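You operate a simulated robot arm through the tools that you are given. There is no shell and no other tool.

You run a simulated robot arm. Do the job below in one go: nothing can be reset, and whatever is moved stays where it is left.

Task
Pin the green corner of the dark oak frame, with the white knob at its wood.
Fine: turn that corner under the arm; one flush pin; swing the arm clear again; leave the other frame.

Only the result counts: the job must be done as asked and must still hold three seconds after the hand-in. Knocking over, shifting, dropping, spilling or breaking anything else fails it.

Robot
A 6-joint arm with a two-finger gripper, fixed in place. Base frame: the origin is on the floor under the middle of its stand, x ahead of it, y to its left, z up. Units: mm, rad, N and s.
It reaches about 1417 mm from its shoulder. Its first joint turns from -2.897 to 2.897 rad. Payload 3.43 kg.
The TCP is the grasp point between the finger pads, 20 mm short of the fingertips. In the tool frame z runs along the fingers and y along their closing line. The gripper opens to 190 mm; its body begins 248 mm behind the TCP.
Orientation is that of the tool frame in the base frame, as a unit quaternion [x, y, z, w]. With the fingers straight down and closing along the base's y, the tool's x points along the base's -x, its y along +y and its z along -z.

Tools
- The arm moves only by the tool apply_moves. Its argument "motion" is a list of rows, each a list of 7 numbers: the shift along the tool's x, y, z in mm, then the turn, a rotation vector about the tool's x, y, z in rad, then the finger opening in mm, from 0 to 190. In form: [[dx, dy, dz, wx, wy, wz, claw], ...]. A call has 1 to 20 rows; each row is the pose to reach, as a shift and turn from the pose commanded when the call began, along the tool's axes at that moment. A row lasts 0.2 s, in which the tool goes at most 50 mm and 0.15 rad; a call with a longer step from one row to the next is refused whole, and so is a gripper value outside its range. Where a pose cannot be reached the arm comes as near as it can. A force on the tool above 40 N (or 10 N above the force at the start of the call, whichever is more), or a blocked arm, ends the call early, and 0.2 s more pass. Each finger travels about 153 mm/s and halts on what it meets, pressing with about 33 N; the grip force reading is that of the motor and also rises with nothing between the fingers. The clock runs only during rows and for 0.2 s after the last one: add rows that repeat a pose to give the fingers time. The reply holds the time, the measured pose of the TCP, the force on the tool along the base axes, the opening and the grip force, in the units named above and with some noise, with the torque about the TCP (base axes, N m) and any sound that the robot's microphone picked up.
- Cameras (640 x 400 px; columns grow to the right, rows downward): "scene" is fixed at [400.2, -650.6, 1600.8]; the picture's right is [-0.35, 0.94, 0.00], its down [0.63, 0.23, -0.74] and it looks along [-0.70, -0.26, -0.67] (base axes); focal length 214 px, centre (320, 200). "wrist" rides on the gripper at [70, -8, -288] in the tool frame; the picture's right is [0.12, 0.99, 0.00], its down [-0.96, 0.12, -0.25] and it looks along [-0.25, 0.03, 0.97] (tool axes); focal length 261 px, centre (320, 200). There is no depth. A picture from a camera that has moved, and an enlarged one, comes with that camera's place and axes in the base frame and with its lens.
- get_image(camera): a new picture of that camera. The clock stands still meanwhile.
- raise_lower(by): moves the trunk up (or, below 0, down) by that many mm; the arm rides with it, the base frame stays. It gives what a move gives, with no picture.
- enlarge(camera, box): a new picture of the part [left, top, right, bottom] of that camera's present view, enlarged. The clock stands still meanwhile.
- finish_job(): hands the job in; it is judged then, once.

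Nothing tells you positions but the pictures and the camera data. Unless the task says otherwise, let go and move clear before handing in.

The tools are called after "Request:" as a command line: name --pt "numbers of a row" for each row, then --argument value for the rest, lists and objects as JSON in quotes. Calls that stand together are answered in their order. apply_moves: Moves the arm, as the interface text tells. Its arguments: {"type":"object","properties":{"motion":{"type":"array"}},"required":["motion"]} The other tools are called the same way: raise_lower (by) moves the trunk up or down; get_image (camera) takes a picture; enlarge (camera, box) takes an enlarged picture of a part of a camera's view; finish_job () hands the job in.

At the start:

```text
time: 0.0
tcp_pos: [-85.1, -630.3, 1385.1]
ee_rot: [0.0, 1.0, 0.0, 0.0]
ft_force: [-0.2, 0.5, 0.5]
ft_torque: [0.01, 0.01, 0.01]
gripper_width: 189.7
finger_force: 0.0
trunk travel left (down, up): [-350.0, 90.0]
```

scene: 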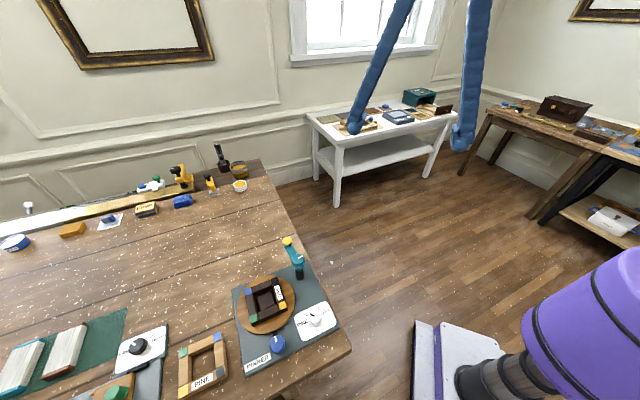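
wrist: 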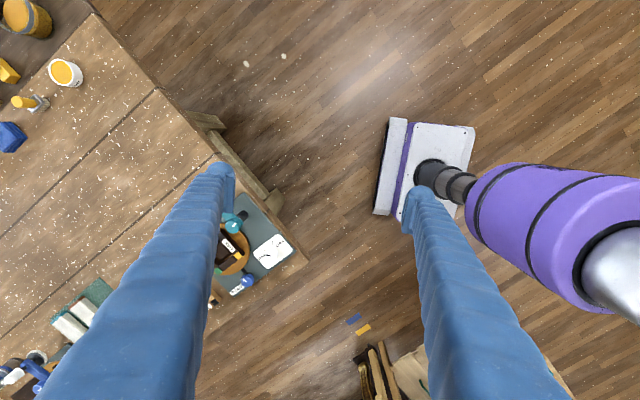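

I see a workbench on the left with a pinning device (turntable with a dark frame, a teal arm, a blue knob, a white-knobbed panel) and a pine frame beside it. I'll zoom in on the bench to understand the device before moving.

Request:
enlarge --camera "scene" --box '[220, 220, 360, 380]'

Request:
enlarge --camera "scene" --box '[60, 280, 260, 400]'

Request:
enlarge --camera "wrist" --box '[190, 180, 320, 320]'

```text
2.50 times, centred on (290, 300) of scene
camera zoom: at [400.2, -650.6, 1600.8], right [-0.35, 0.94, 0.0], down [0.63, 0.23, -0.74], along [-0.7, -0.26, -0.67], focal length 536 px, centre (395, -50)
```

zoom: 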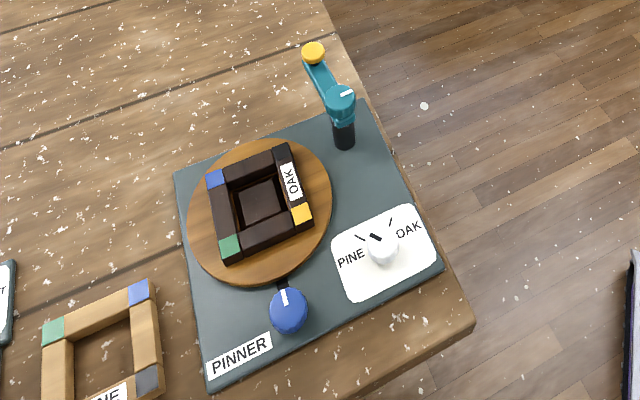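

```text
3.20 times, centred on (160, 340) of scene
camera zoom: at [400.2, -650.6, 1600.8], right [-0.35, 0.94, 0.0], down [0.63, 0.23, -0.74], along [-0.7, -0.26, -0.67], focal length 686 px, centre (832, -248)
```

zoom: 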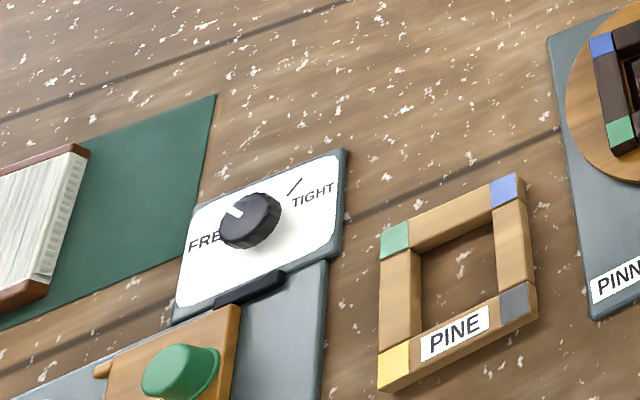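

```text
2.86 times, centred on (255, 250) of wrist
camera zoom: at [-155.2, -638.6, 1672.5], right [-0.12, 0.99, 0.0], down [0.96, 0.12, 0.25], along [0.25, 0.03, -0.97], focal length 745 px, centre (506, 57)
```

zoom: 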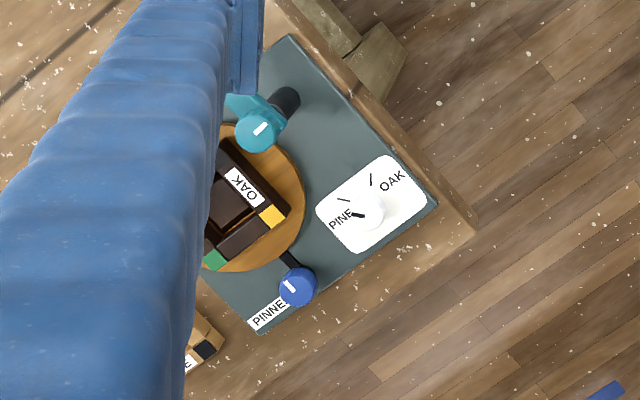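

I've triangulated from the two views. The white knob is near (201, -740, 985), the swing-arm hub near (95, -830, 1060), and the turntable centre near (212, -887) on a plate at z≈960. Next I'll bring the wrist camera over the device, staying well above it, for a closer look.

Request:
apply_moves --pt "-30 -27 15 0 0 0 190" --pt "-60 -54 30 0 0 0 190" --pt "-90 -80 45 0 0 0 190" --pt "-120 -107 60 0 0 0 190" --pt "-150 -134 75 0 0 0 190" --pt "-180 -160 90 0 0 0 190" --pt "-210 -190 105 0 0 0 190"

Request:
get_image --camera "wrist"

Request:
get_image --camera "scene"

```text
time: 1.6
tcp_pos: [127.0, -822.4, 1280.5]
ee_rot: [0.0, 1.0, 0.0, 0.0]
ft_force: [0.1, -0.5, -0.2]
ft_torque: [0.03, 0.08, 0.0]
gripper_width: 190.0
finger_force: 0.1
trunk travel left (down, up): [-350.0, 90.0]
```

```text
taken
camera wrist: at [58.7, -829.8, 1567.6], right [-0.12, 0.99, 0.0], down [0.96, 0.12, 0.25], along [0.24, 0.03, -0.97], focal length 261 px, centre (320, 200)
```

wrist: 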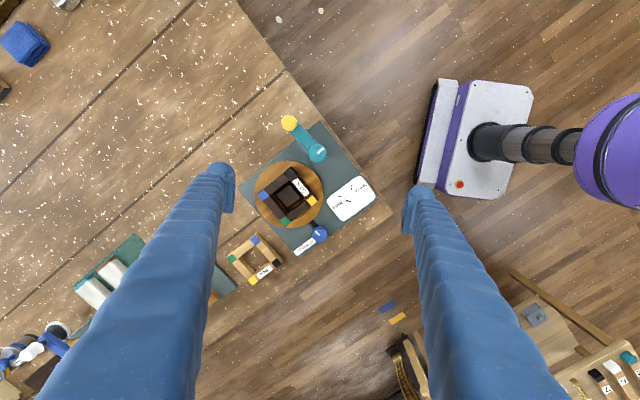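

```text
taken
```

scene: 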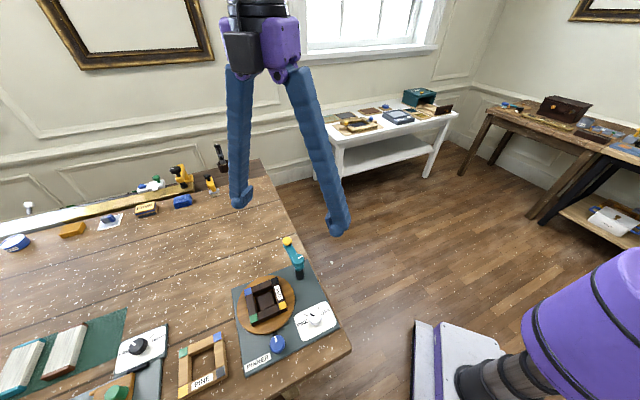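

The device is now in clear view between the fingers. I'll enlarge it to read the knobs and the geometry.

Request:
enlarge --camera "wrist" --box '[230, 105, 400, 275]'

Request:
enlarge --camera "wrist" --box '[310, 160, 400, 250]'

Request:
enlarge --camera "scene" --box '[290, 290, 350, 340]'

Request:
enlarge --camera "scene" --box '[265, 225, 325, 285]'

```text
2.35 times, centred on (315, 190) of wrist
camera zoom: at [58.7, -829.8, 1567.6], right [-0.12, 0.99, 0.0], down [0.96, 0.12, 0.25], along [0.24, 0.03, -0.97], focal length 613 px, centre (332, 224)
```

zoom: 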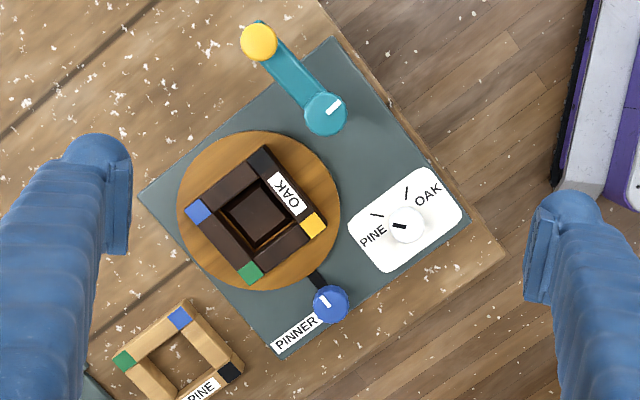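

```text
4.44 times, centred on (355, 205) of wrist
camera zoom: at [58.7, -829.8, 1567.6], right [-0.12, 0.99, 0.0], down [0.96, 0.12, 0.25], along [0.24, 0.03, -0.97], focal length 1158 px, centre (164, 178)
```

zoom: 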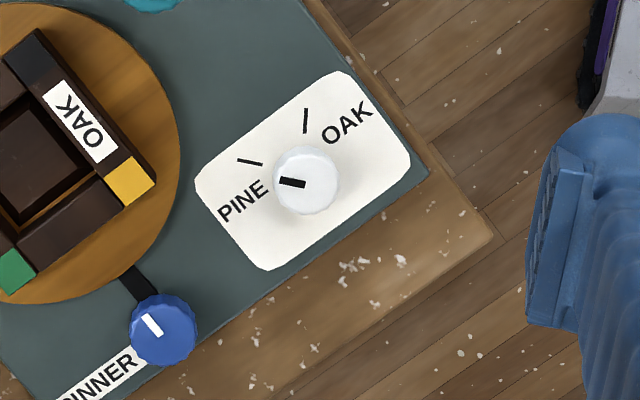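

```text
8.00 times, centred on (320, 315) of scene
camera zoom: at [400.2, -650.6, 1600.8], right [-0.35, 0.94, 0.0], down [0.63, 0.23, -0.74], along [-0.7, -0.26, -0.67], focal length 1716 px, centre (320, -720)
```

zoom: 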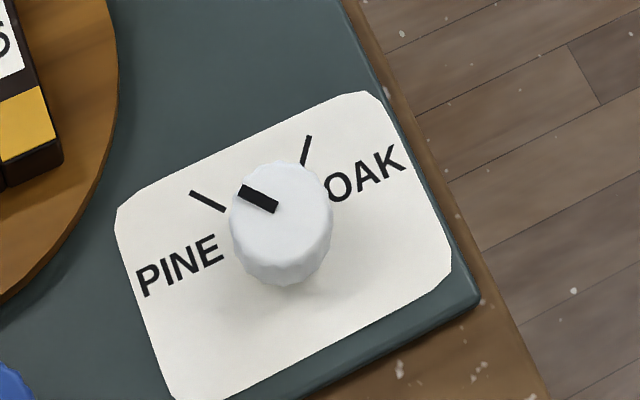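

```text
6.67 times, centred on (295, 255) of scene
camera zoom: at [400.2, -650.6, 1600.8], right [-0.35, 0.94, 0.0], down [0.63, 0.23, -0.74], along [-0.7, -0.26, -0.67], focal length 1430 px, centre (487, -167)
```

zoom: 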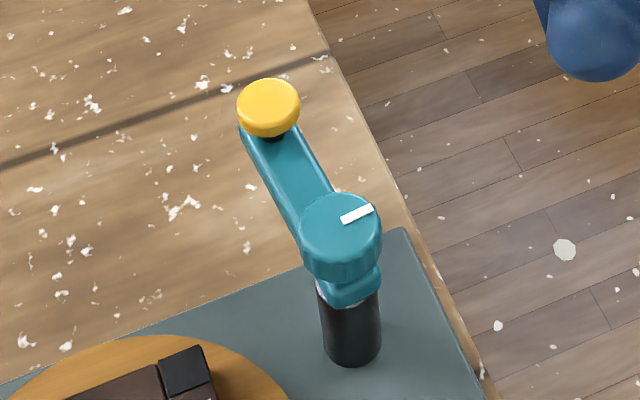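

The white knob points at PINE and OAK is roughly 85–90° clockwise from above. The pinning arm is swung away from the turntable. I'll look closely at the blue knob, its black link and the frame to learn how the turntable is held.

Request:
enlarge --camera "scene" --box '[240, 310, 310, 370]'

Request:
enlarge --camera "scene" --box '[230, 265, 310, 345]'

Request:
enlarge --camera "wrist" --box '[285, 200, 345, 260]'

Request:
enlarge --camera "wrist" --box '[245, 105, 335, 235]'

```text
6.67 times, centred on (275, 340) of scene
camera zoom: at [400.2, -650.6, 1600.8], right [-0.35, 0.94, 0.0], down [0.63, 0.23, -0.74], along [-0.7, -0.26, -0.67], focal length 1430 px, centre (620, -733)
```

zoom: 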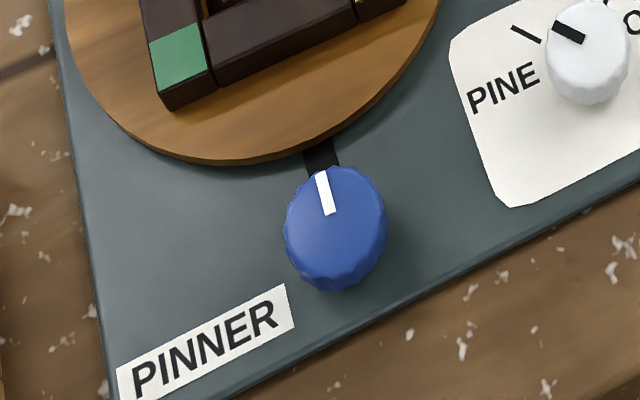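

```text
5.00 times, centred on (270, 305) of scene
camera zoom: at [400.2, -650.6, 1600.8], right [-0.35, 0.94, 0.0], down [0.63, 0.23, -0.74], along [-0.7, -0.26, -0.67], focal length 1072 px, centre (570, -325)
```

zoom: 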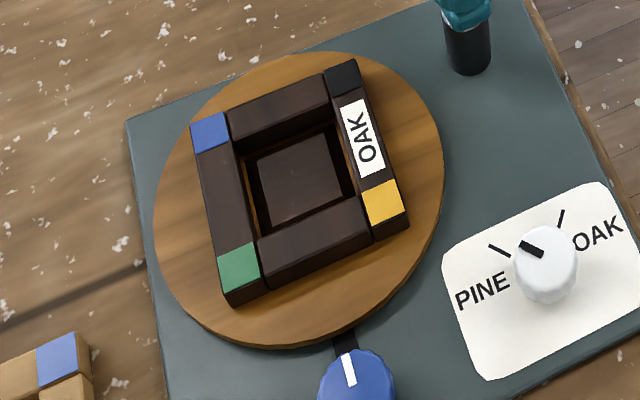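

```text
6.67 times, centred on (315, 230) of wrist
camera zoom: at [58.7, -829.8, 1567.6], right [-0.12, 0.99, 0.0], down [0.96, 0.12, 0.25], along [0.24, 0.03, -0.97], focal length 1738 px, centre (353, 0)
```

zoom: 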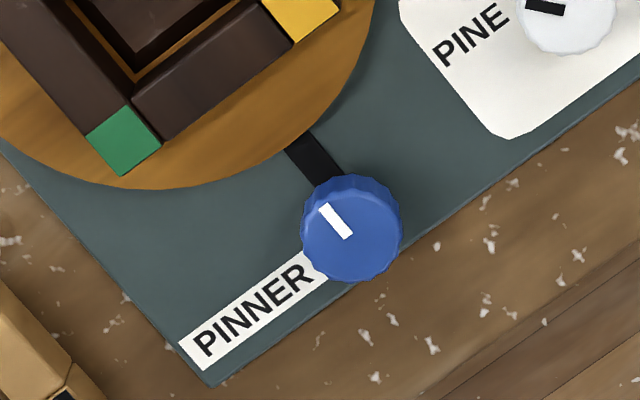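

```text
3.08 times, centred on (290, 170) of wrist
camera zoom: at [58.7, -829.8, 1567.6], right [-0.12, 0.99, 0.0], down [0.96, 0.12, 0.25], along [0.24, 0.03, -0.97], focal length 802 px, centre (412, 292)
```

zoom: 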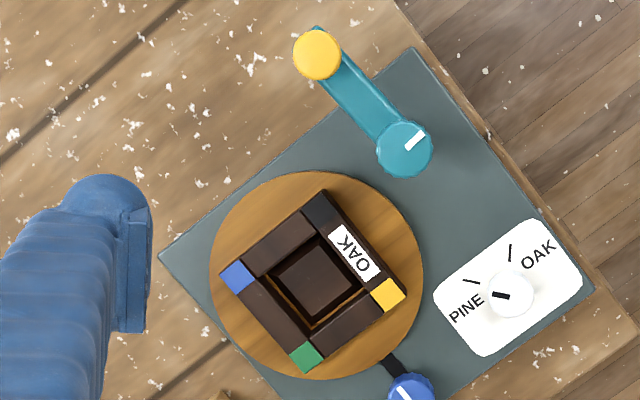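

The layout is clear: 
- The turntable is centred near (209, -887) and carries the oak frame, with green at +x.
- The blue knob at (291, -804) links to the turntable by a black strip.
- The white knob is at (198, -740), with its top at z≈983.

I'll start with the white knob by moving above it, turning the tool by -0.75 rad and narrowing the fingers.

Request:
apply_moves --pt "-12 14 23 0 0 -0.125 190" --pt "-24 28 46 0 0 -0.25 190" --pt "-36 41 69 0 0 -0.375 190" --pt "-48 55 92 0 0 -0.5 190" --pt "-60 69 115 0 0 -0.625 170" --pt "-72 82 138 0 0 -0.75 140" --pt "-72 82 138 0 0 -0.75 110" --pt "-72 82 138 0 0 -0.75 100"

Request:
get_image --camera "wrist"

Request:
get_image --camera "scene"

```text
time: 3.4
tcp_pos: [196.9, -739.5, 1139.8]
ee_rot: [-0.366, 0.93, 0.0, 0.0]
ft_force: [-0.8, -0.5, 0.5]
ft_torque: [-0.01, 0.02, -0.04]
gripper_width: 99.6
finger_force: 0.1
trunk travel left (down, up): [-350.0, 90.0]
```

```text
taken
camera wrist: at [152.8, -793.2, 1427.9], right [-0.76, 0.64, 0.0], down [0.62, 0.74, 0.25], along [0.16, 0.19, -0.97], focal length 261 px, centre (320, 200)
```

wrist: 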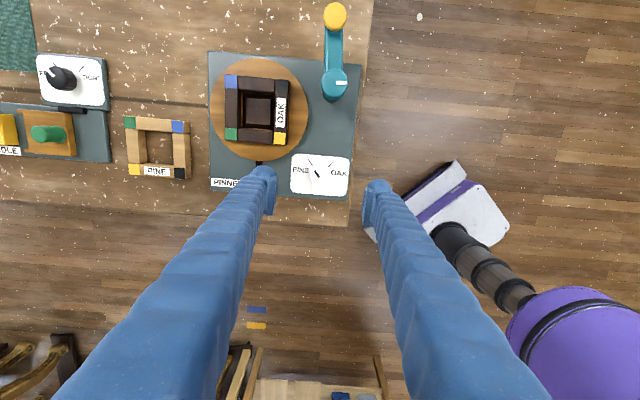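

```text
taken
```

scene: 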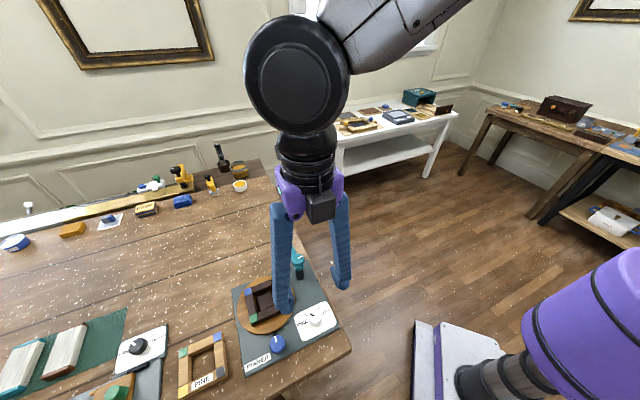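

The plate is now square to the wrist view and the white knob sits between the fingertips. I'll enlarge that area to pin down the positions and angles.

Request:
enlarge --camera "wrist" --box '[260, 135, 380, 225]'

Request:
enlarge --camera "wrist" --box '[200, 0, 380, 200]'

```text
4.44 times, centred on (320, 180) of wrist
camera zoom: at [152.8, -793.2, 1427.9], right [-0.76, 0.64, 0.0], down [0.62, 0.74, 0.25], along [0.16, 0.19, -0.97], focal length 1158 px, centre (320, 289)
```

zoom: 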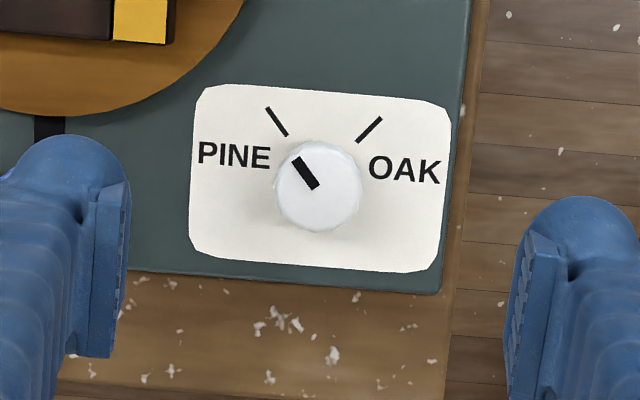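

```text
2.00 times, centred on (290, 100) of wrist
camera zoom: at [152.8, -793.2, 1427.9], right [-0.76, 0.64, 0.0], down [0.62, 0.74, 0.25], along [0.16, 0.19, -0.97], focal length 521 px, centre (380, 400)
```

zoom: 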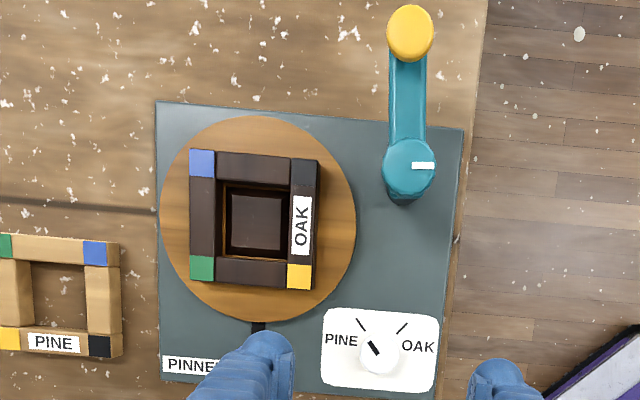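

The knob is at about (199, -739.5) with PINE and OAK roughly 84° apart. I'll narrow the fingers and descend to just above the knob, then check the alignment.

Request:
apply_moves --pt "-1.5 -1.4 20 0 0 0 80" --pt "-1.5 -1.4 50 0 0 0 58" --pt "-1.5 -1.4 80 0 0 0 58" --pt "-1.5 -1.4 105 0 0 0 58" --pt "-1.5 -1.4 128 0 0 0 58" --pt "-1.5 -1.4 128 0 0 0 58"

Request:
get_image --camera "wrist"

Request:
enlarge --camera "scene" --box '[230, 220, 370, 360]'

```text
time: 4.8
tcp_pos: [200.7, -738.4, 1012.6]
ee_rot: [-0.366, 0.931, -0.001, -0.001]
ft_force: [0.5, -0.8, -0.4]
ft_torque: [-0.01, -0.03, 0.0]
gripper_width: 57.9
finger_force: 0.0
trunk travel left (down, up): [-350.0, 90.0]
```

```text
taken
camera wrist: at [156.1, -791.9, 1300.3], right [-0.76, 0.64, 0.0], down [0.62, 0.74, 0.25], along [0.16, 0.19, -0.97], focal length 261 px, centre (320, 200)
```

wrist: 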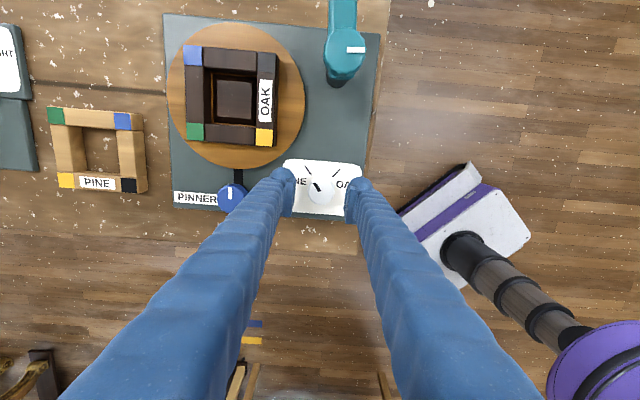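

```text
2.86 times, centred on (300, 290) of scene
camera zoom: at [400.2, -650.6, 1600.8], right [-0.35, 0.94, 0.0], down [0.63, 0.23, -0.74], along [-0.7, -0.26, -0.67], focal length 613 px, centre (377, -57)
```

zoom: 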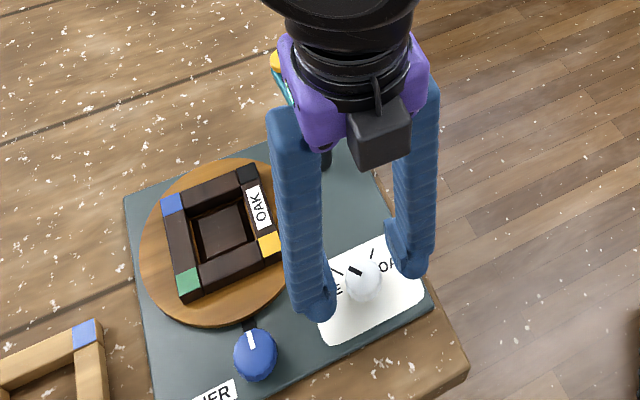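

Request:
enlarge --camera "wrist" --box '[270, 150, 380, 230]'

Request:
enlarge --camera "wrist" --box '[150, 0, 390, 220]'

```text
5.00 times, centred on (325, 190) of wrist
camera zoom: at [156.1, -791.9, 1300.3], right [-0.76, 0.64, 0.0], down [0.62, 0.74, 0.25], along [0.16, 0.19, -0.97], focal length 1303 px, centre (295, 250)
```

zoom: 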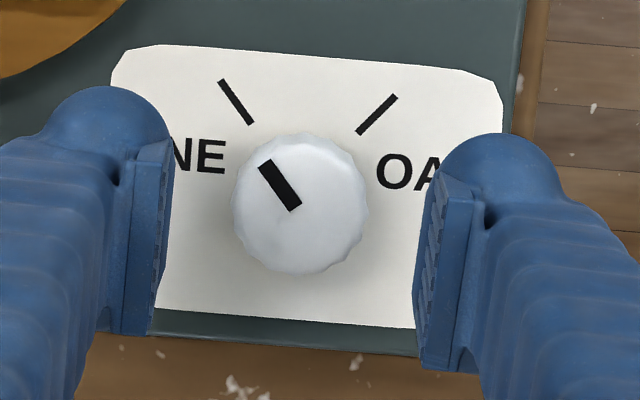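

```text
1.82 times, centred on (270, 110) of wrist
camera zoom: at [156.1, -791.9, 1300.3], right [-0.76, 0.64, 0.0], down [0.62, 0.74, 0.25], along [0.16, 0.19, -0.97], focal length 474 px, centre (411, 364)
```

zoom: 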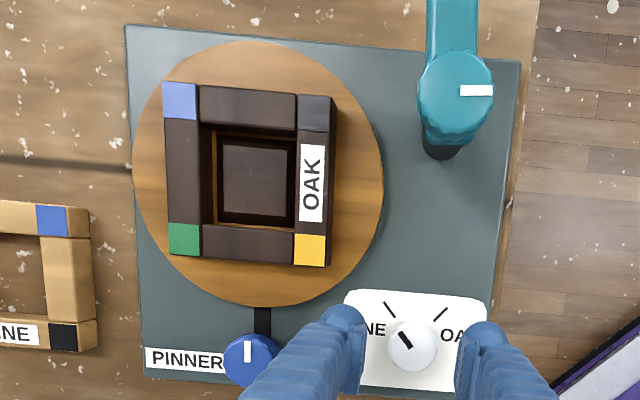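

The knob is centred between the pads to within about 1 mm. I'll go down around it and close.

Request:
apply_moves --pt "0.9 0.7 14 0 0 0 58" --pt "0.9 0.7 27 0 0 0 58" --pt "0.9 0.7 27 0 0 0 45" --pt "0.9 0.7 27 0 0 0 30" --pt "0.9 0.7 27 0 0 0 25" --pt "0.9 0.7 27 0 0 0 25"

Request:
enlarge --camera "wrist" --box '[260, 130, 380, 230]'

```text
time: 6.2
tcp_pos: [199.7, -738.9, 986.2]
ee_rot: [-0.366, 0.93, 0.0, -0.001]
ft_force: [-0.6, -0.7, -0.6]
ft_torque: [-0.06, 0.04, -0.1]
gripper_width: 31.7
finger_force: 44.8
trunk travel left (down, up): [-350.0, 90.0]
```

```text
4.00 times, centred on (320, 180) of wrist
camera zoom: at [153.6, -792.6, 1274.5], right [-0.76, 0.65, 0.0], down [0.62, 0.74, 0.25], along [0.16, 0.19, -0.97], focal length 1043 px, centre (320, 280)
```

zoom: 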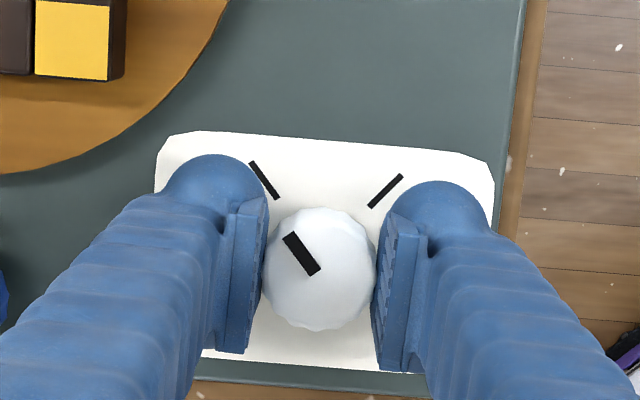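

The knob is gripped (31.7 mm) with almost no side load. I'll turn it clockwise in small steps and watch the torque.

Request:
apply_moves --pt "0 0 0 0 0 0.08 25" --pt "0 0 0 0 0 0.16 25" --pt "0 0 0 0 0 0.25 25" --pt "0 0 0 0 0 0.35 25" --pt "0 0 0 0 0 0.45 25"

Request:
enlarge --camera "wrist" --box '[260, 130, 380, 230]'

```text
time: 7.4
tcp_pos: [197.9, -738.0, 986.6]
ee_rot: [-0.15, 0.989, 0.001, 0.0]
ft_force: [4.9, 6.1, -11.7]
ft_torque: [0.08, -0.27, 0.0]
gripper_width: 32.0
finger_force: 44.2
trunk travel left (down, up): [-350.0, 90.0]
```

```text
4.00 times, centred on (320, 180) of wrist
camera zoom: at [134.2, -767.1, 1274.5], right [-0.41, 0.91, 0.0], down [0.89, 0.39, 0.25], along [0.23, 0.1, -0.97], focal length 1043 px, centre (320, 280)
```

zoom: 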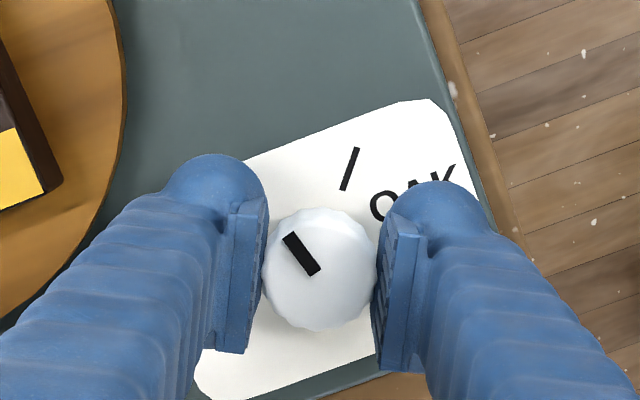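

The knob turns with the fingers and there is little resistance. I'll continue clockwise.

Request:
apply_moves --pt "0 0 0 0 0 0.1 25" --pt "0 0 0 0 0 0.2 25" --pt "0 0 0 0 0 0.3 25" --pt "0 0 0 0 0 0.4 25" --pt "0 0 0 0 0 0.5 25" --pt "0 0 0 0 0 0.6 25"

Request:
enlarge --camera "wrist" --box '[260, 130, 380, 230]'

```text
time: 8.8
tcp_pos: [196.8, -737.4, 987.8]
ee_rot: [0.149, 0.989, 0.0, -0.001]
ft_force: [3.3, 17.5, -13.8]
ft_torque: [0.04, -0.15, 0.06]
gripper_width: 32.1
finger_force: 45.0
trunk travel left (down, up): [-350.0, 90.0]
```

```text
4.00 times, centred on (320, 180) of wrist
camera zoom: at [129.2, -724.0, 1274.7], right [0.18, 0.98, 0.0], down [0.95, -0.18, 0.25], along [0.24, -0.04, -0.97], focal length 1043 px, centre (320, 280)
```

zoom: 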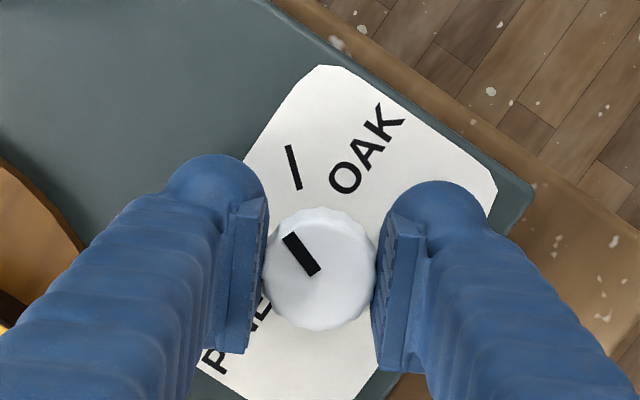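

About 0.38 rad remains to the OAK tick. I'll finish the turn with a slight shift to ease the side load.

Request:
apply_moves --pt "0.3 0.7 0 0 0 0.1 25" --pt "0.4 1.4 0 0 0 0.2 25" --pt "0.4 1.6 0 0 0 0.3 25" --pt "0.4 1.6 0 0 0 0.38 25" --pt "0.4 1.6 0 0 0 0.38 25"

Request:
enlarge --camera "wrist" --box '[260, 130, 380, 230]'

```text
time: 10.0
tcp_pos: [197.5, -736.0, 986.0]
ee_rot: [0.334, 0.942, 0.0, 0.0]
ft_force: [5.0, 16.1, -10.7]
ft_torque: [0.03, -0.05, 0.3]
gripper_width: 32.1
finger_force: 45.1
trunk travel left (down, up): [-350.0, 90.0]
```

```text
4.00 times, centred on (320, 180) of wrist
camera zoom: at [139.2, -697.7, 1274.8], right [0.53, 0.85, 0.0], down [0.82, -0.52, 0.25], along [0.21, -0.13, -0.97], focal length 1043 px, centre (320, 280)
```

zoom: 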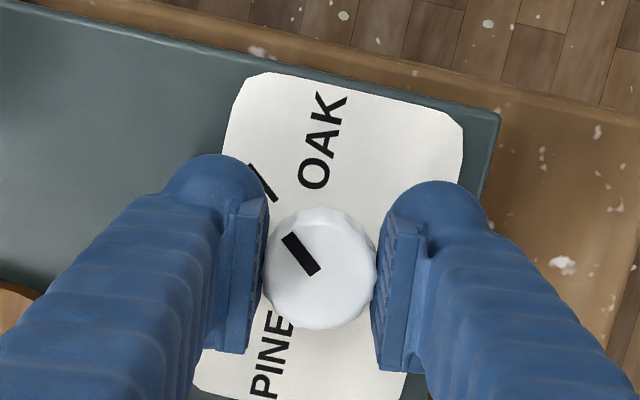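

The pointer is now parallel to the OAK tick. I'll release, rise clear and check from above.

Request:
apply_moves --pt "0 0 0 0 0 0 40" --pt "0 0 0 0 0 0 58" --pt "0 0 0 0 0 0 58" --pt "0 0 -20 0 0 0 58" --pt "0 0 -60 0 0 0 58" --pt "0 0 -100 0 0 0 70" --pt "0 0 -140 0 0 0 100" --pt "0 0 -155 0 0 0 120"

Request:
get_image --camera "wrist"

Request:
enlarge --camera "wrist" --box '[260, 130, 380, 230]'

Request:
enlarge --camera "scene" --box '[290, 290, 350, 340]'

```text
time: 11.8
tcp_pos: [198.3, -738.0, 1144.1]
ee_rot: [0.333, 0.943, -0.001, 0.0]
ft_force: [-0.4, -0.1, 0.6]
ft_torque: [-0.05, 0.01, 0.03]
gripper_width: 119.9
finger_force: 0.1
trunk travel left (down, up): [-350.0, 90.0]
```

```text
taken
camera wrist: at [139.7, -698.4, 1431.4], right [0.53, 0.85, 0.0], down [0.82, -0.51, 0.25], along [0.21, -0.13, -0.97], focal length 261 px, centre (320, 200)
```

wrist: 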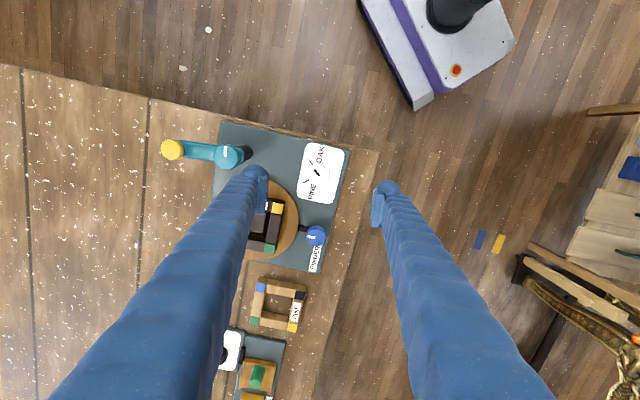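

```text
4.00 times, centred on (320, 180) of wrist
camera zoom: at [139.7, -698.4, 1431.4], right [0.53, 0.85, 0.0], down [0.82, -0.51, 0.25], along [0.21, -0.13, -0.97], focal length 1043 px, centre (320, 280)
```

zoom: 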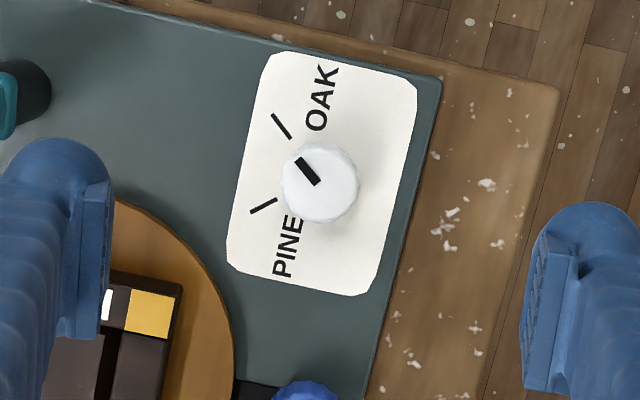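

```text
8.00 times, centred on (320, 315) of scene
camera zoom: at [400.2, -650.6, 1600.8], right [-0.35, 0.94, 0.0], down [0.63, 0.23, -0.74], along [-0.7, -0.26, -0.67], focal length 1716 px, centre (320, -720)
```

zoom: 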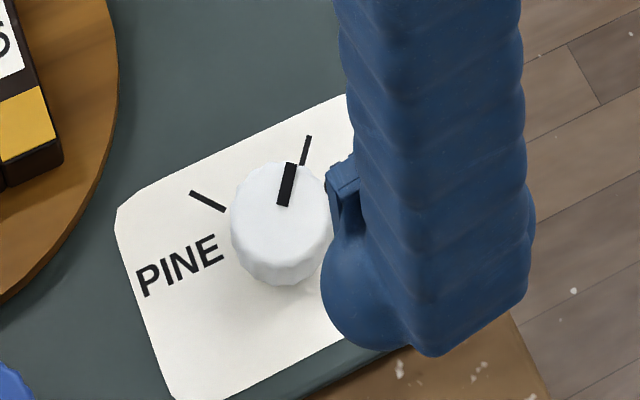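

The white knob now reads OAK. Next is the blue knob near (291, -804): I'll move above it with the closing line tangent to the turntable and look closely.

Request:
apply_moves --pt "-11 0.7 0 0 0 -0.146 120" --pt "-23 1.4 0 0 0 -0.292 120" --pt "-34 2.2 0 0 0 -0.438 120" --pt "-46 2.9 0 0 0 -0.585 120" --pt "-57 3.6 0 0 0 -0.731 120" --pt "-68 4.3 0 0 0 -0.878 120" --pt "-80 5 0 0 0 -1.024 110" --pt "-91 5.8 0 0 0 -1.17 100" --pt "-102 6.5 0 0 0 -1.317 100" --pt "-113.8 7.2 0 0 0 -1.463 100" --pt "-113.8 7.2 0 0 0 -1.463 100"

Request:
get_image --camera "wrist"

Request:
enlarge --camera "wrist" --box '[260, 130, 380, 230]'

Request:
enlarge --camera "wrist" --box '[240, 0, 420, 180]'

```text
time: 14.2
tcp_pos: [289.5, -804.2, 1142.4]
ee_rot: [-0.383, 0.924, 0.0, 0.001]
ft_force: [-0.3, 0.6, 0.4]
ft_torque: [0.03, 0.0, 0.0]
gripper_width: 100.0
finger_force: 0.1
trunk travel left (down, up): [-350.0, 90.0]
```

```text
taken
camera wrist: at [246.6, -859.0, 1430.5], right [-0.79, 0.62, 0.0], down [0.6, 0.76, 0.25], along [0.15, 0.19, -0.97], focal length 261 px, centre (320, 200)
```

wrist: 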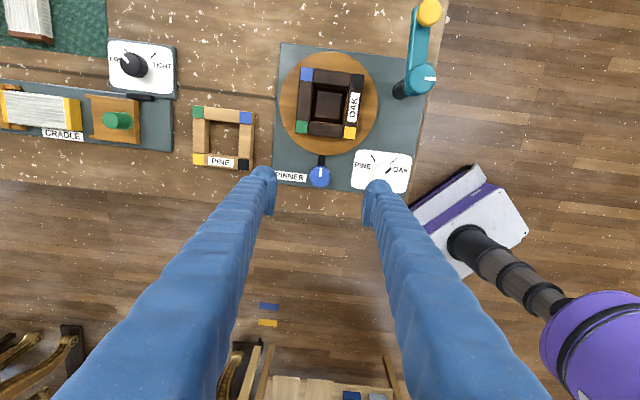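

```text
4.00 times, centred on (320, 180) of wrist
camera zoom: at [246.6, -859.0, 1430.5], right [-0.79, 0.62, 0.0], down [0.6, 0.76, 0.25], along [0.15, 0.19, -0.97], focal length 1043 px, centre (320, 280)
```

zoom: 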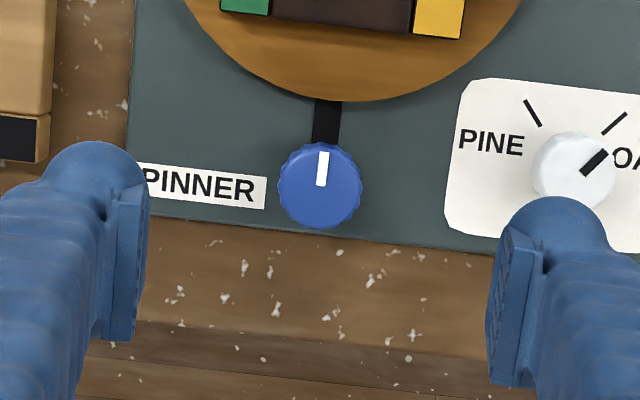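

```text
2.22 times, centred on (330, 90) of wrist
camera zoom: at [246.6, -859.0, 1430.5], right [-0.79, 0.62, 0.0], down [0.6, 0.76, 0.25], along [0.15, 0.19, -0.97], focal length 579 px, centre (298, 444)
```

zoom: 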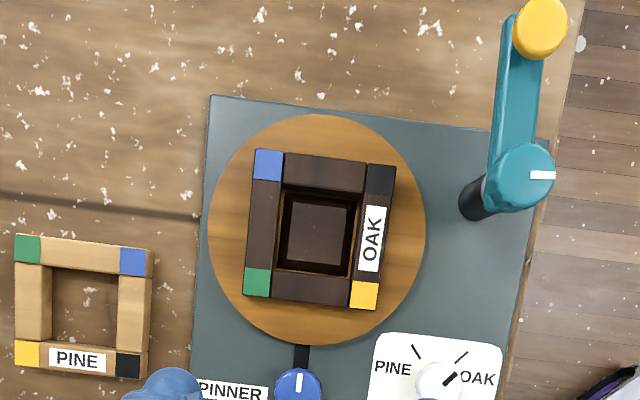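

The blue knob is centred at (290.4, -803.5), its white mark pointing at the turntable. The white pointer reads OAK. I'll lower onto the blue knob, grip it with the tips kept above the plate, and test which way it drives.

Request:
apply_moves --pt "-1.1 -0.1 20 0 0 0 75" --pt "-1.1 -0.1 50 0 0 0 58" --pt "-1.1 -0.1 85 0 0 0 58" --pt "-1.1 -0.1 115 0 0 0 58" --pt "-1.1 -0.1 128 0 0 0 58" --pt "-1.1 -0.1 128 0 0 0 58"

Request:
enlarge --camera "wrist" --box '[260, 130, 380, 230]'

Request:
enlarge --camera "scene" --box '[220, 250, 340, 380]'

```text
time: 15.6
tcp_pos: [294.1, -802.0, 1015.5]
ee_rot: [-0.382, 0.924, 0.0, 0.0]
ft_force: [-0.6, 1.1, -0.1]
ft_torque: [0.01, -0.01, 0.04]
gripper_width: 57.8
finger_force: 0.0
trunk travel left (down, up): [-350.0, 90.0]
```

```text
4.00 times, centred on (320, 180) of wrist
camera zoom: at [249.5, -856.8, 1302.8], right [-0.79, 0.62, 0.0], down [0.6, 0.76, 0.25], along [0.15, 0.19, -0.97], focal length 1043 px, centre (320, 280)
```

zoom: 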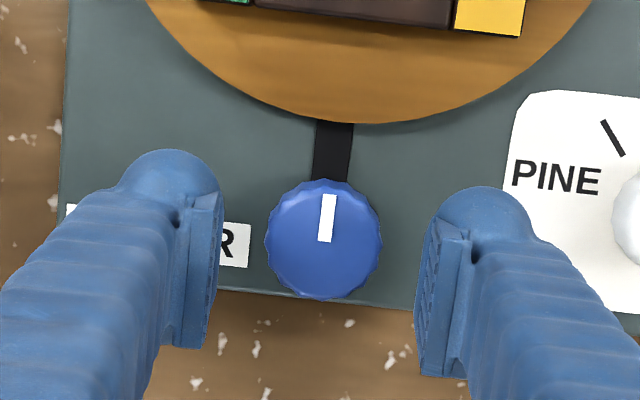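

```text
3.08 times, centred on (280, 315) of scene
camera zoom: at [400.2, -650.6, 1600.8], right [-0.35, 0.94, 0.0], down [0.63, 0.23, -0.74], along [-0.7, -0.26, -0.67], focal length 660 px, centre (443, -154)
```

zoom: 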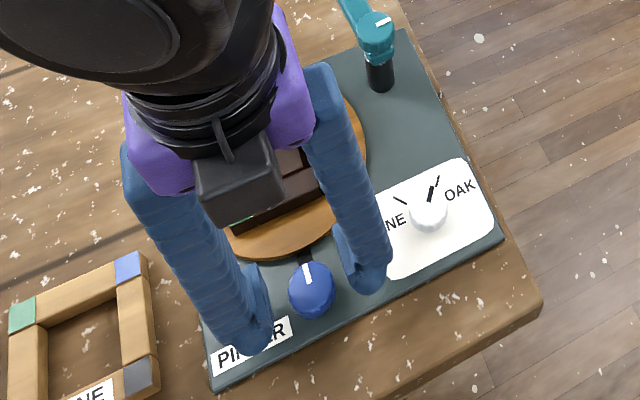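

The knob centre is about 3.7 mm off along the tool x axis. I'll correct that, go down and grip.

Request:
apply_moves --pt "3.6 0.8 12 0 0 0 58" --pt "3.6 0.8 25 0 0 0 58" --pt "3.6 0.8 26 0 0 0 45" --pt "3.6 0.8 26 0 0 0 30" --pt "3.6 0.8 26 0 0 0 25" --pt "3.6 0.8 26 0 0 0 25"

Request:
enlarge --camera "wrist" --box '[240, 60, 400, 230]'

```text
time: 17.0
tcp_pos: [289.0, -802.8, 988.3]
ee_rot: [-0.382, 0.924, 0.0, 0.0]
ft_force: [3.3, -3.3, -3.3]
ft_torque: [-0.12, 0.01, 0.04]
gripper_width: 34.7
finger_force: 45.0
trunk travel left (down, up): [-350.0, 90.0]
```

```text
2.35 times, centred on (320, 145) of wrist
camera zoom: at [246.2, -858.9, 1275.8], right [-0.79, 0.62, 0.0], down [0.6, 0.76, 0.25], along [0.15, 0.19, -0.97], focal length 613 px, centre (320, 329)
```

zoom: 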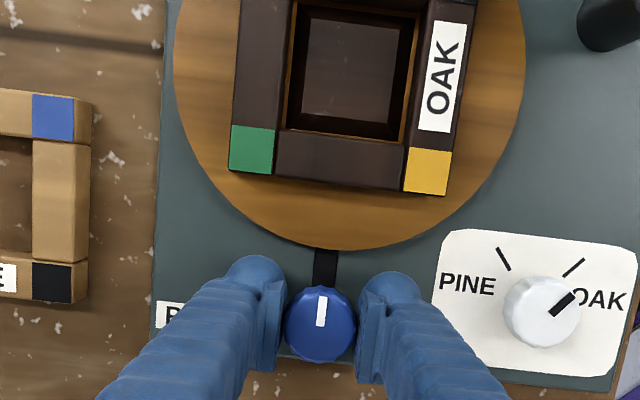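

The blue knob is gripped at 34.7 mm. I'll test a small counter-clockwise turn of 0.3 rad and watch the turntable.

Request:
apply_moves --pt "0 0 0 0 0 -0.07 25" --pt "0 0 0 0 0 -0.15 25" --pt "0 0 0 0 0 -0.22 25" --pt "0 0 0 0 0 -0.3 25" --pt "0 0 0 0 0 -0.3 25"

Request:
enlarge --camera "wrist" --box '[240, 60, 400, 230]'

Request:
enlarge --camera "scene" --box '[220, 250, 340, 380]'

```text
time: 18.2
tcp_pos: [290.3, -803.5, 987.9]
ee_rot: [-0.516, 0.857, 0.001, 0.001]
ft_force: [6.0, 0.0, 4.1]
ft_torque: [0.15, -0.13, 0.04]
gripper_width: 34.7
finger_force: 45.0
trunk travel left (down, up): [-350.0, 90.0]
```

```text
2.35 times, centred on (320, 145) of wrist
camera zoom: at [265.1, -869.7, 1275.8], right [-0.93, 0.36, 0.0], down [0.35, 0.9, 0.25], along [0.09, 0.23, -0.97], focal length 613 px, centre (320, 329)
```

zoom: 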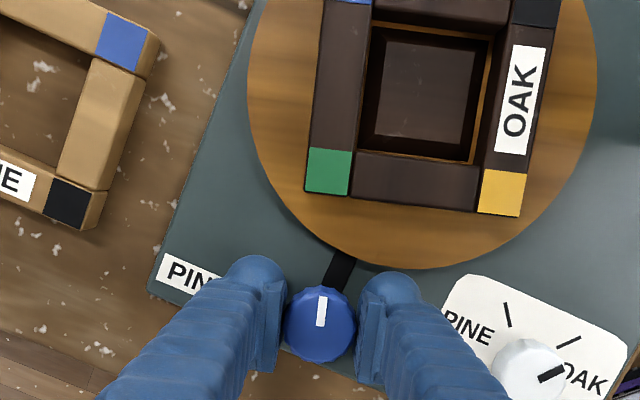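

```text
3.08 times, centred on (280, 315) of scene
camera zoom: at [400.2, -650.6, 1600.8], right [-0.35, 0.94, 0.0], down [0.63, 0.23, -0.74], along [-0.7, -0.26, -0.67], focal length 660 px, centre (443, -154)
```

zoom: 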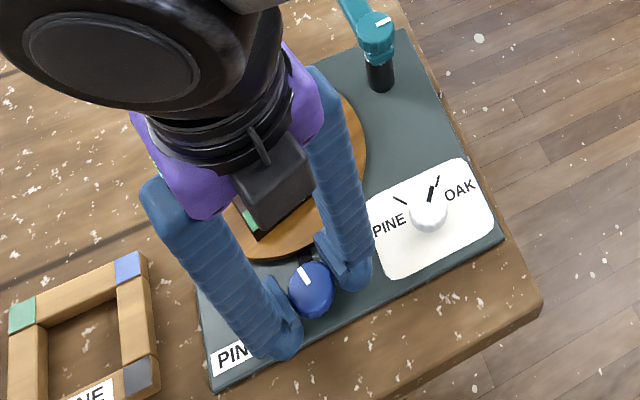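

The turntable follows the knob about one to one in the same direction. Green must go counter-clockwise by about 154° in total, from base +x round to the hub direction. I'll re-grip repeatedly: release, lift, rotate back, lower slightly higher than before so the tips clear the disc, then grip again.

Request:
apply_moves --pt "0 0 0 0 0 0 45" --pt "0 0 0 0 0 0 56" --pt "0 0 -15 0 0 0 56" --pt "0 0 -32 0 0 0.1 56" --pt "0 0 -32 0 0 0.24 56" --pt "0 0 -32 0 0 0.38 56" --pt "0 0 -32 0 0 0.52 56" --pt "0 0 -32 0 0 0.66 56" --pt "0 0 -32 0 0 0.8 56" --pt "0 0 -20 0 0 0.8 56" --pt "0 0 -6 0 0 0.8 56" --pt "0 0 -6 0 0 0.8 56"

Request:
enlarge --camera "wrist" --box '[240, 60, 400, 230]'

Request:
enlarge --camera "scene" --box '[220, 250, 340, 380]'

```text
time: 20.8
tcp_pos: [288.8, -804.4, 994.4]
ee_rot: [-0.14, 0.99, 0.0, 0.0]
ft_force: [0.3, -1.0, -0.6]
ft_torque: [0.02, 0.0, 0.0]
gripper_width: 56.0
finger_force: 0.1
trunk travel left (down, up): [-350.0, 90.0]
```

```text
2.35 times, centred on (320, 145) of wrist
camera zoom: at [223.8, -831.7, 1281.6], right [-0.39, 0.92, 0.0], down [0.89, 0.38, 0.25], along [0.23, 0.1, -0.97], focal length 613 px, centre (320, 329)
```

zoom: 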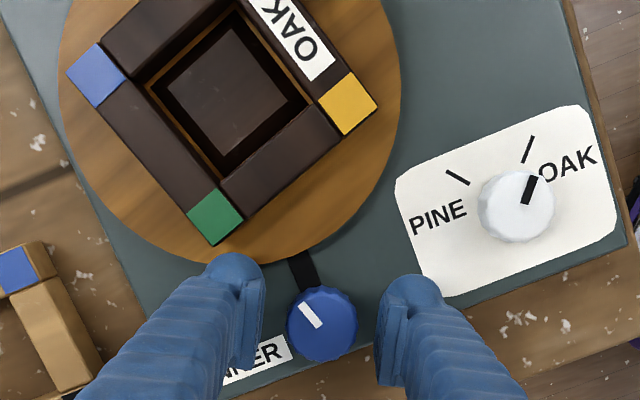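

```text
3.08 times, centred on (280, 315) of scene
camera zoom: at [400.2, -650.6, 1600.8], right [-0.35, 0.94, 0.0], down [0.63, 0.23, -0.74], along [-0.7, -0.26, -0.67], focal length 660 px, centre (443, -154)
```

zoom: 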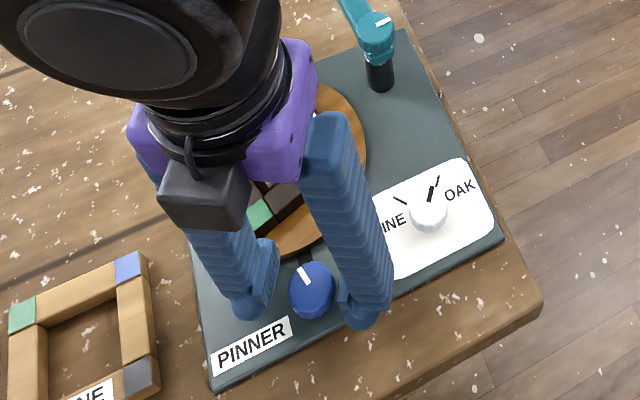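

The knob stayed put, now 2–3 mm from the tool centre. I'll shift slightly, close, and turn 1.0 rad counter-clockwise.

Request:
apply_moves --pt "-2 0.7 0 0 0 0 42" --pt "-2 0.7 0 0 0 0 28" --pt "-2 0.7 0 0 0 0 25" --pt "-2 0.7 0 0 0 0 25" --pt "-2 0.7 0 0 0 -0.1 25" --pt "-2 0.7 0 0 0 -0.2 25" --pt "-2 0.7 0 0 0 -0.3 25" --pt "-2 0.7 0 0 0 -0.4 25" --pt "-2 0.7 0 0 0 -0.5 25" --pt "-2 0.7 0 0 0 -0.6 25" --pt "-2 0.7 0 0 0 -0.7 25" --pt "-2 0.7 0 0 0 -0.8 25" --pt "-2 0.7 0 0 0 -0.9 25" --pt "-2 0.7 0 0 0 -1.0 25" --pt "-2 0.7 0 0 0 -1.0 25"

Request:
enlarge --camera "wrist" --box '[240, 60, 400, 230]'

Request:
enlarge --camera "scene" --box '[220, 250, 340, 380]'

```text
time: 24.0
tcp_pos: [291.2, -803.4, 992.9]
ee_rot: [-0.599, 0.801, 0.0, 0.0]
ft_force: [-0.1, -1.4, -13.4]
ft_torque: [-0.01, 0.0, 0.02]
gripper_width: 33.8
finger_force: 44.9
trunk travel left (down, up): [-350.0, 90.0]
```

```text
2.35 times, centred on (320, 145) of wrist
camera zoom: at [279.5, -872.7, 1281.4], right [-0.99, 0.17, 0.0], down [0.16, 0.96, 0.25], along [0.04, 0.24, -0.97], focal length 613 px, centre (320, 329)
```

zoom: 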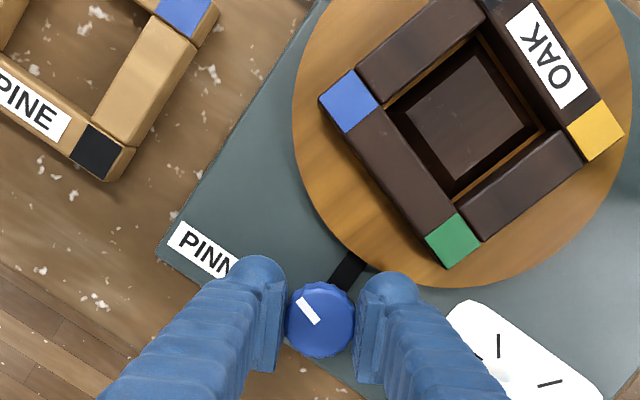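

```text
3.08 times, centred on (280, 315) of scene
camera zoom: at [400.2, -650.6, 1600.8], right [-0.35, 0.94, 0.0], down [0.63, 0.23, -0.74], along [-0.7, -0.26, -0.67], focal length 660 px, centre (443, -154)
```

zoom: 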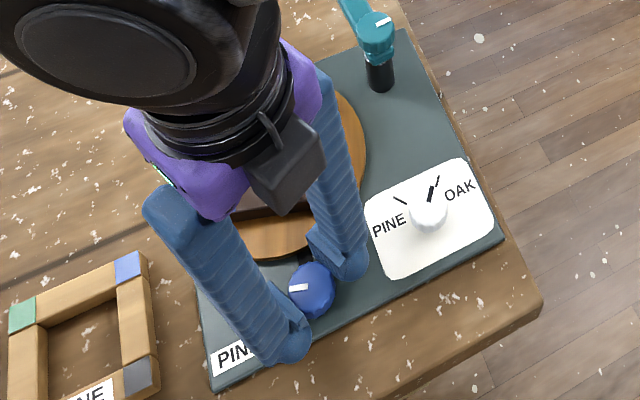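

The frame has turned about 75° so far. I'll do another re-grip cycle.

Request:
apply_moves --pt "0 0 0 0 0 0 45" --pt "0 0 0 0 0 0 56" --pt "0 0 -16 0 0 0 56" --pt "0 0 -32 0 0 0.12 56" --pt "0 0 -32 0 0 0.26 56" --pt "0 0 -32 0 0 0.4 56" --pt "0 0 -32 0 0 0.54 56" --pt "0 0 -32 0 0 0.68 56" --pt "0 0 -32 0 0 0.82 56" --pt "0 0 -32 0 0 0.96 56" --pt "0 0 -32 0 0 1.0 56" --pt "0 0 -18 0 0 1.0 56" --pt "0 0 -1 0 0 1.0 56" --pt "0 0 -1 0 0 1.0 56"

Request:
enlarge --camera "wrist" --box '[240, 60, 400, 230]'

```text
time: 27.0
tcp_pos: [291.3, -801.1, 997.3]
ee_rot: [-0.141, 0.99, -0.001, 0.0]
ft_force: [-0.1, 0.1, 0.6]
ft_torque: [0.0, 0.01, 0.0]
gripper_width: 56.0
finger_force: 0.1
trunk travel left (down, up): [-350.0, 90.0]
```

```text
2.35 times, centred on (320, 145) of wrist
camera zoom: at [226.3, -828.9, 1284.5], right [-0.39, 0.92, 0.0], down [0.89, 0.38, 0.25], along [0.23, 0.1, -0.97], focal length 613 px, centre (320, 329)
```

zoom: 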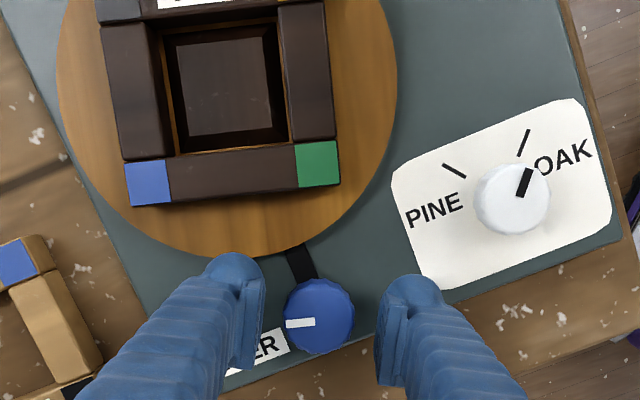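

The tool is centred on the knob. I'll lower 4 mm, grip and turn another 1.0 rad counter-clockwise.

Request:
apply_moves --pt "0 0 4 0 0 0 42" --pt "0 0 4 0 0 0 28" --pt "0 0 4 0 0 0 25" --pt "0 0 4 0 0 0 25" --pt "0 0 4 0 0 -0.1 25" --pt "0 0 4 0 0 -0.2 25" --pt "0 0 4 0 0 -0.3 25" --pt "0 0 4 0 0 -0.4 25" --pt "0 0 4 0 0 -0.5 25" --pt "0 0 4 0 0 -0.6 25" --pt "0 0 4 0 0 -0.7 25" --pt "0 0 4 0 0 -0.8 25" --pt "0 0 4 0 0 -0.9 25" --pt "0 0 4 0 0 -1.0 25" --pt "0 0 4 0 0 -1.0 25"

Request:
enlarge --camera "wrist" --box '[240, 60, 400, 230]'

```text
time: 30.2
tcp_pos: [291.3, -801.8, 992.5]
ee_rot: [-0.599, 0.801, 0.0, 0.0]
ft_force: [9.6, 2.5, 24.4]
ft_torque: [-0.11, -0.04, -0.01]
gripper_width: 33.7
finger_force: 44.7
trunk travel left (down, up): [-350.0, 90.0]
```

```text
2.35 times, centred on (320, 145) of wrist
camera zoom: at [279.8, -871.3, 1280.3], right [-0.99, 0.17, 0.0], down [0.16, 0.96, 0.25], along [0.04, 0.24, -0.97], focal length 613 px, centre (320, 329)
```

zoom: 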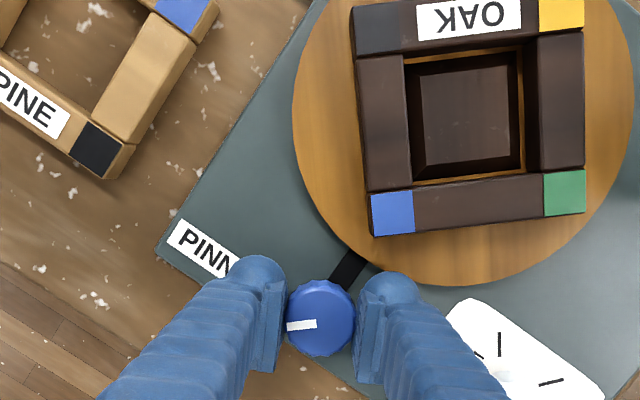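

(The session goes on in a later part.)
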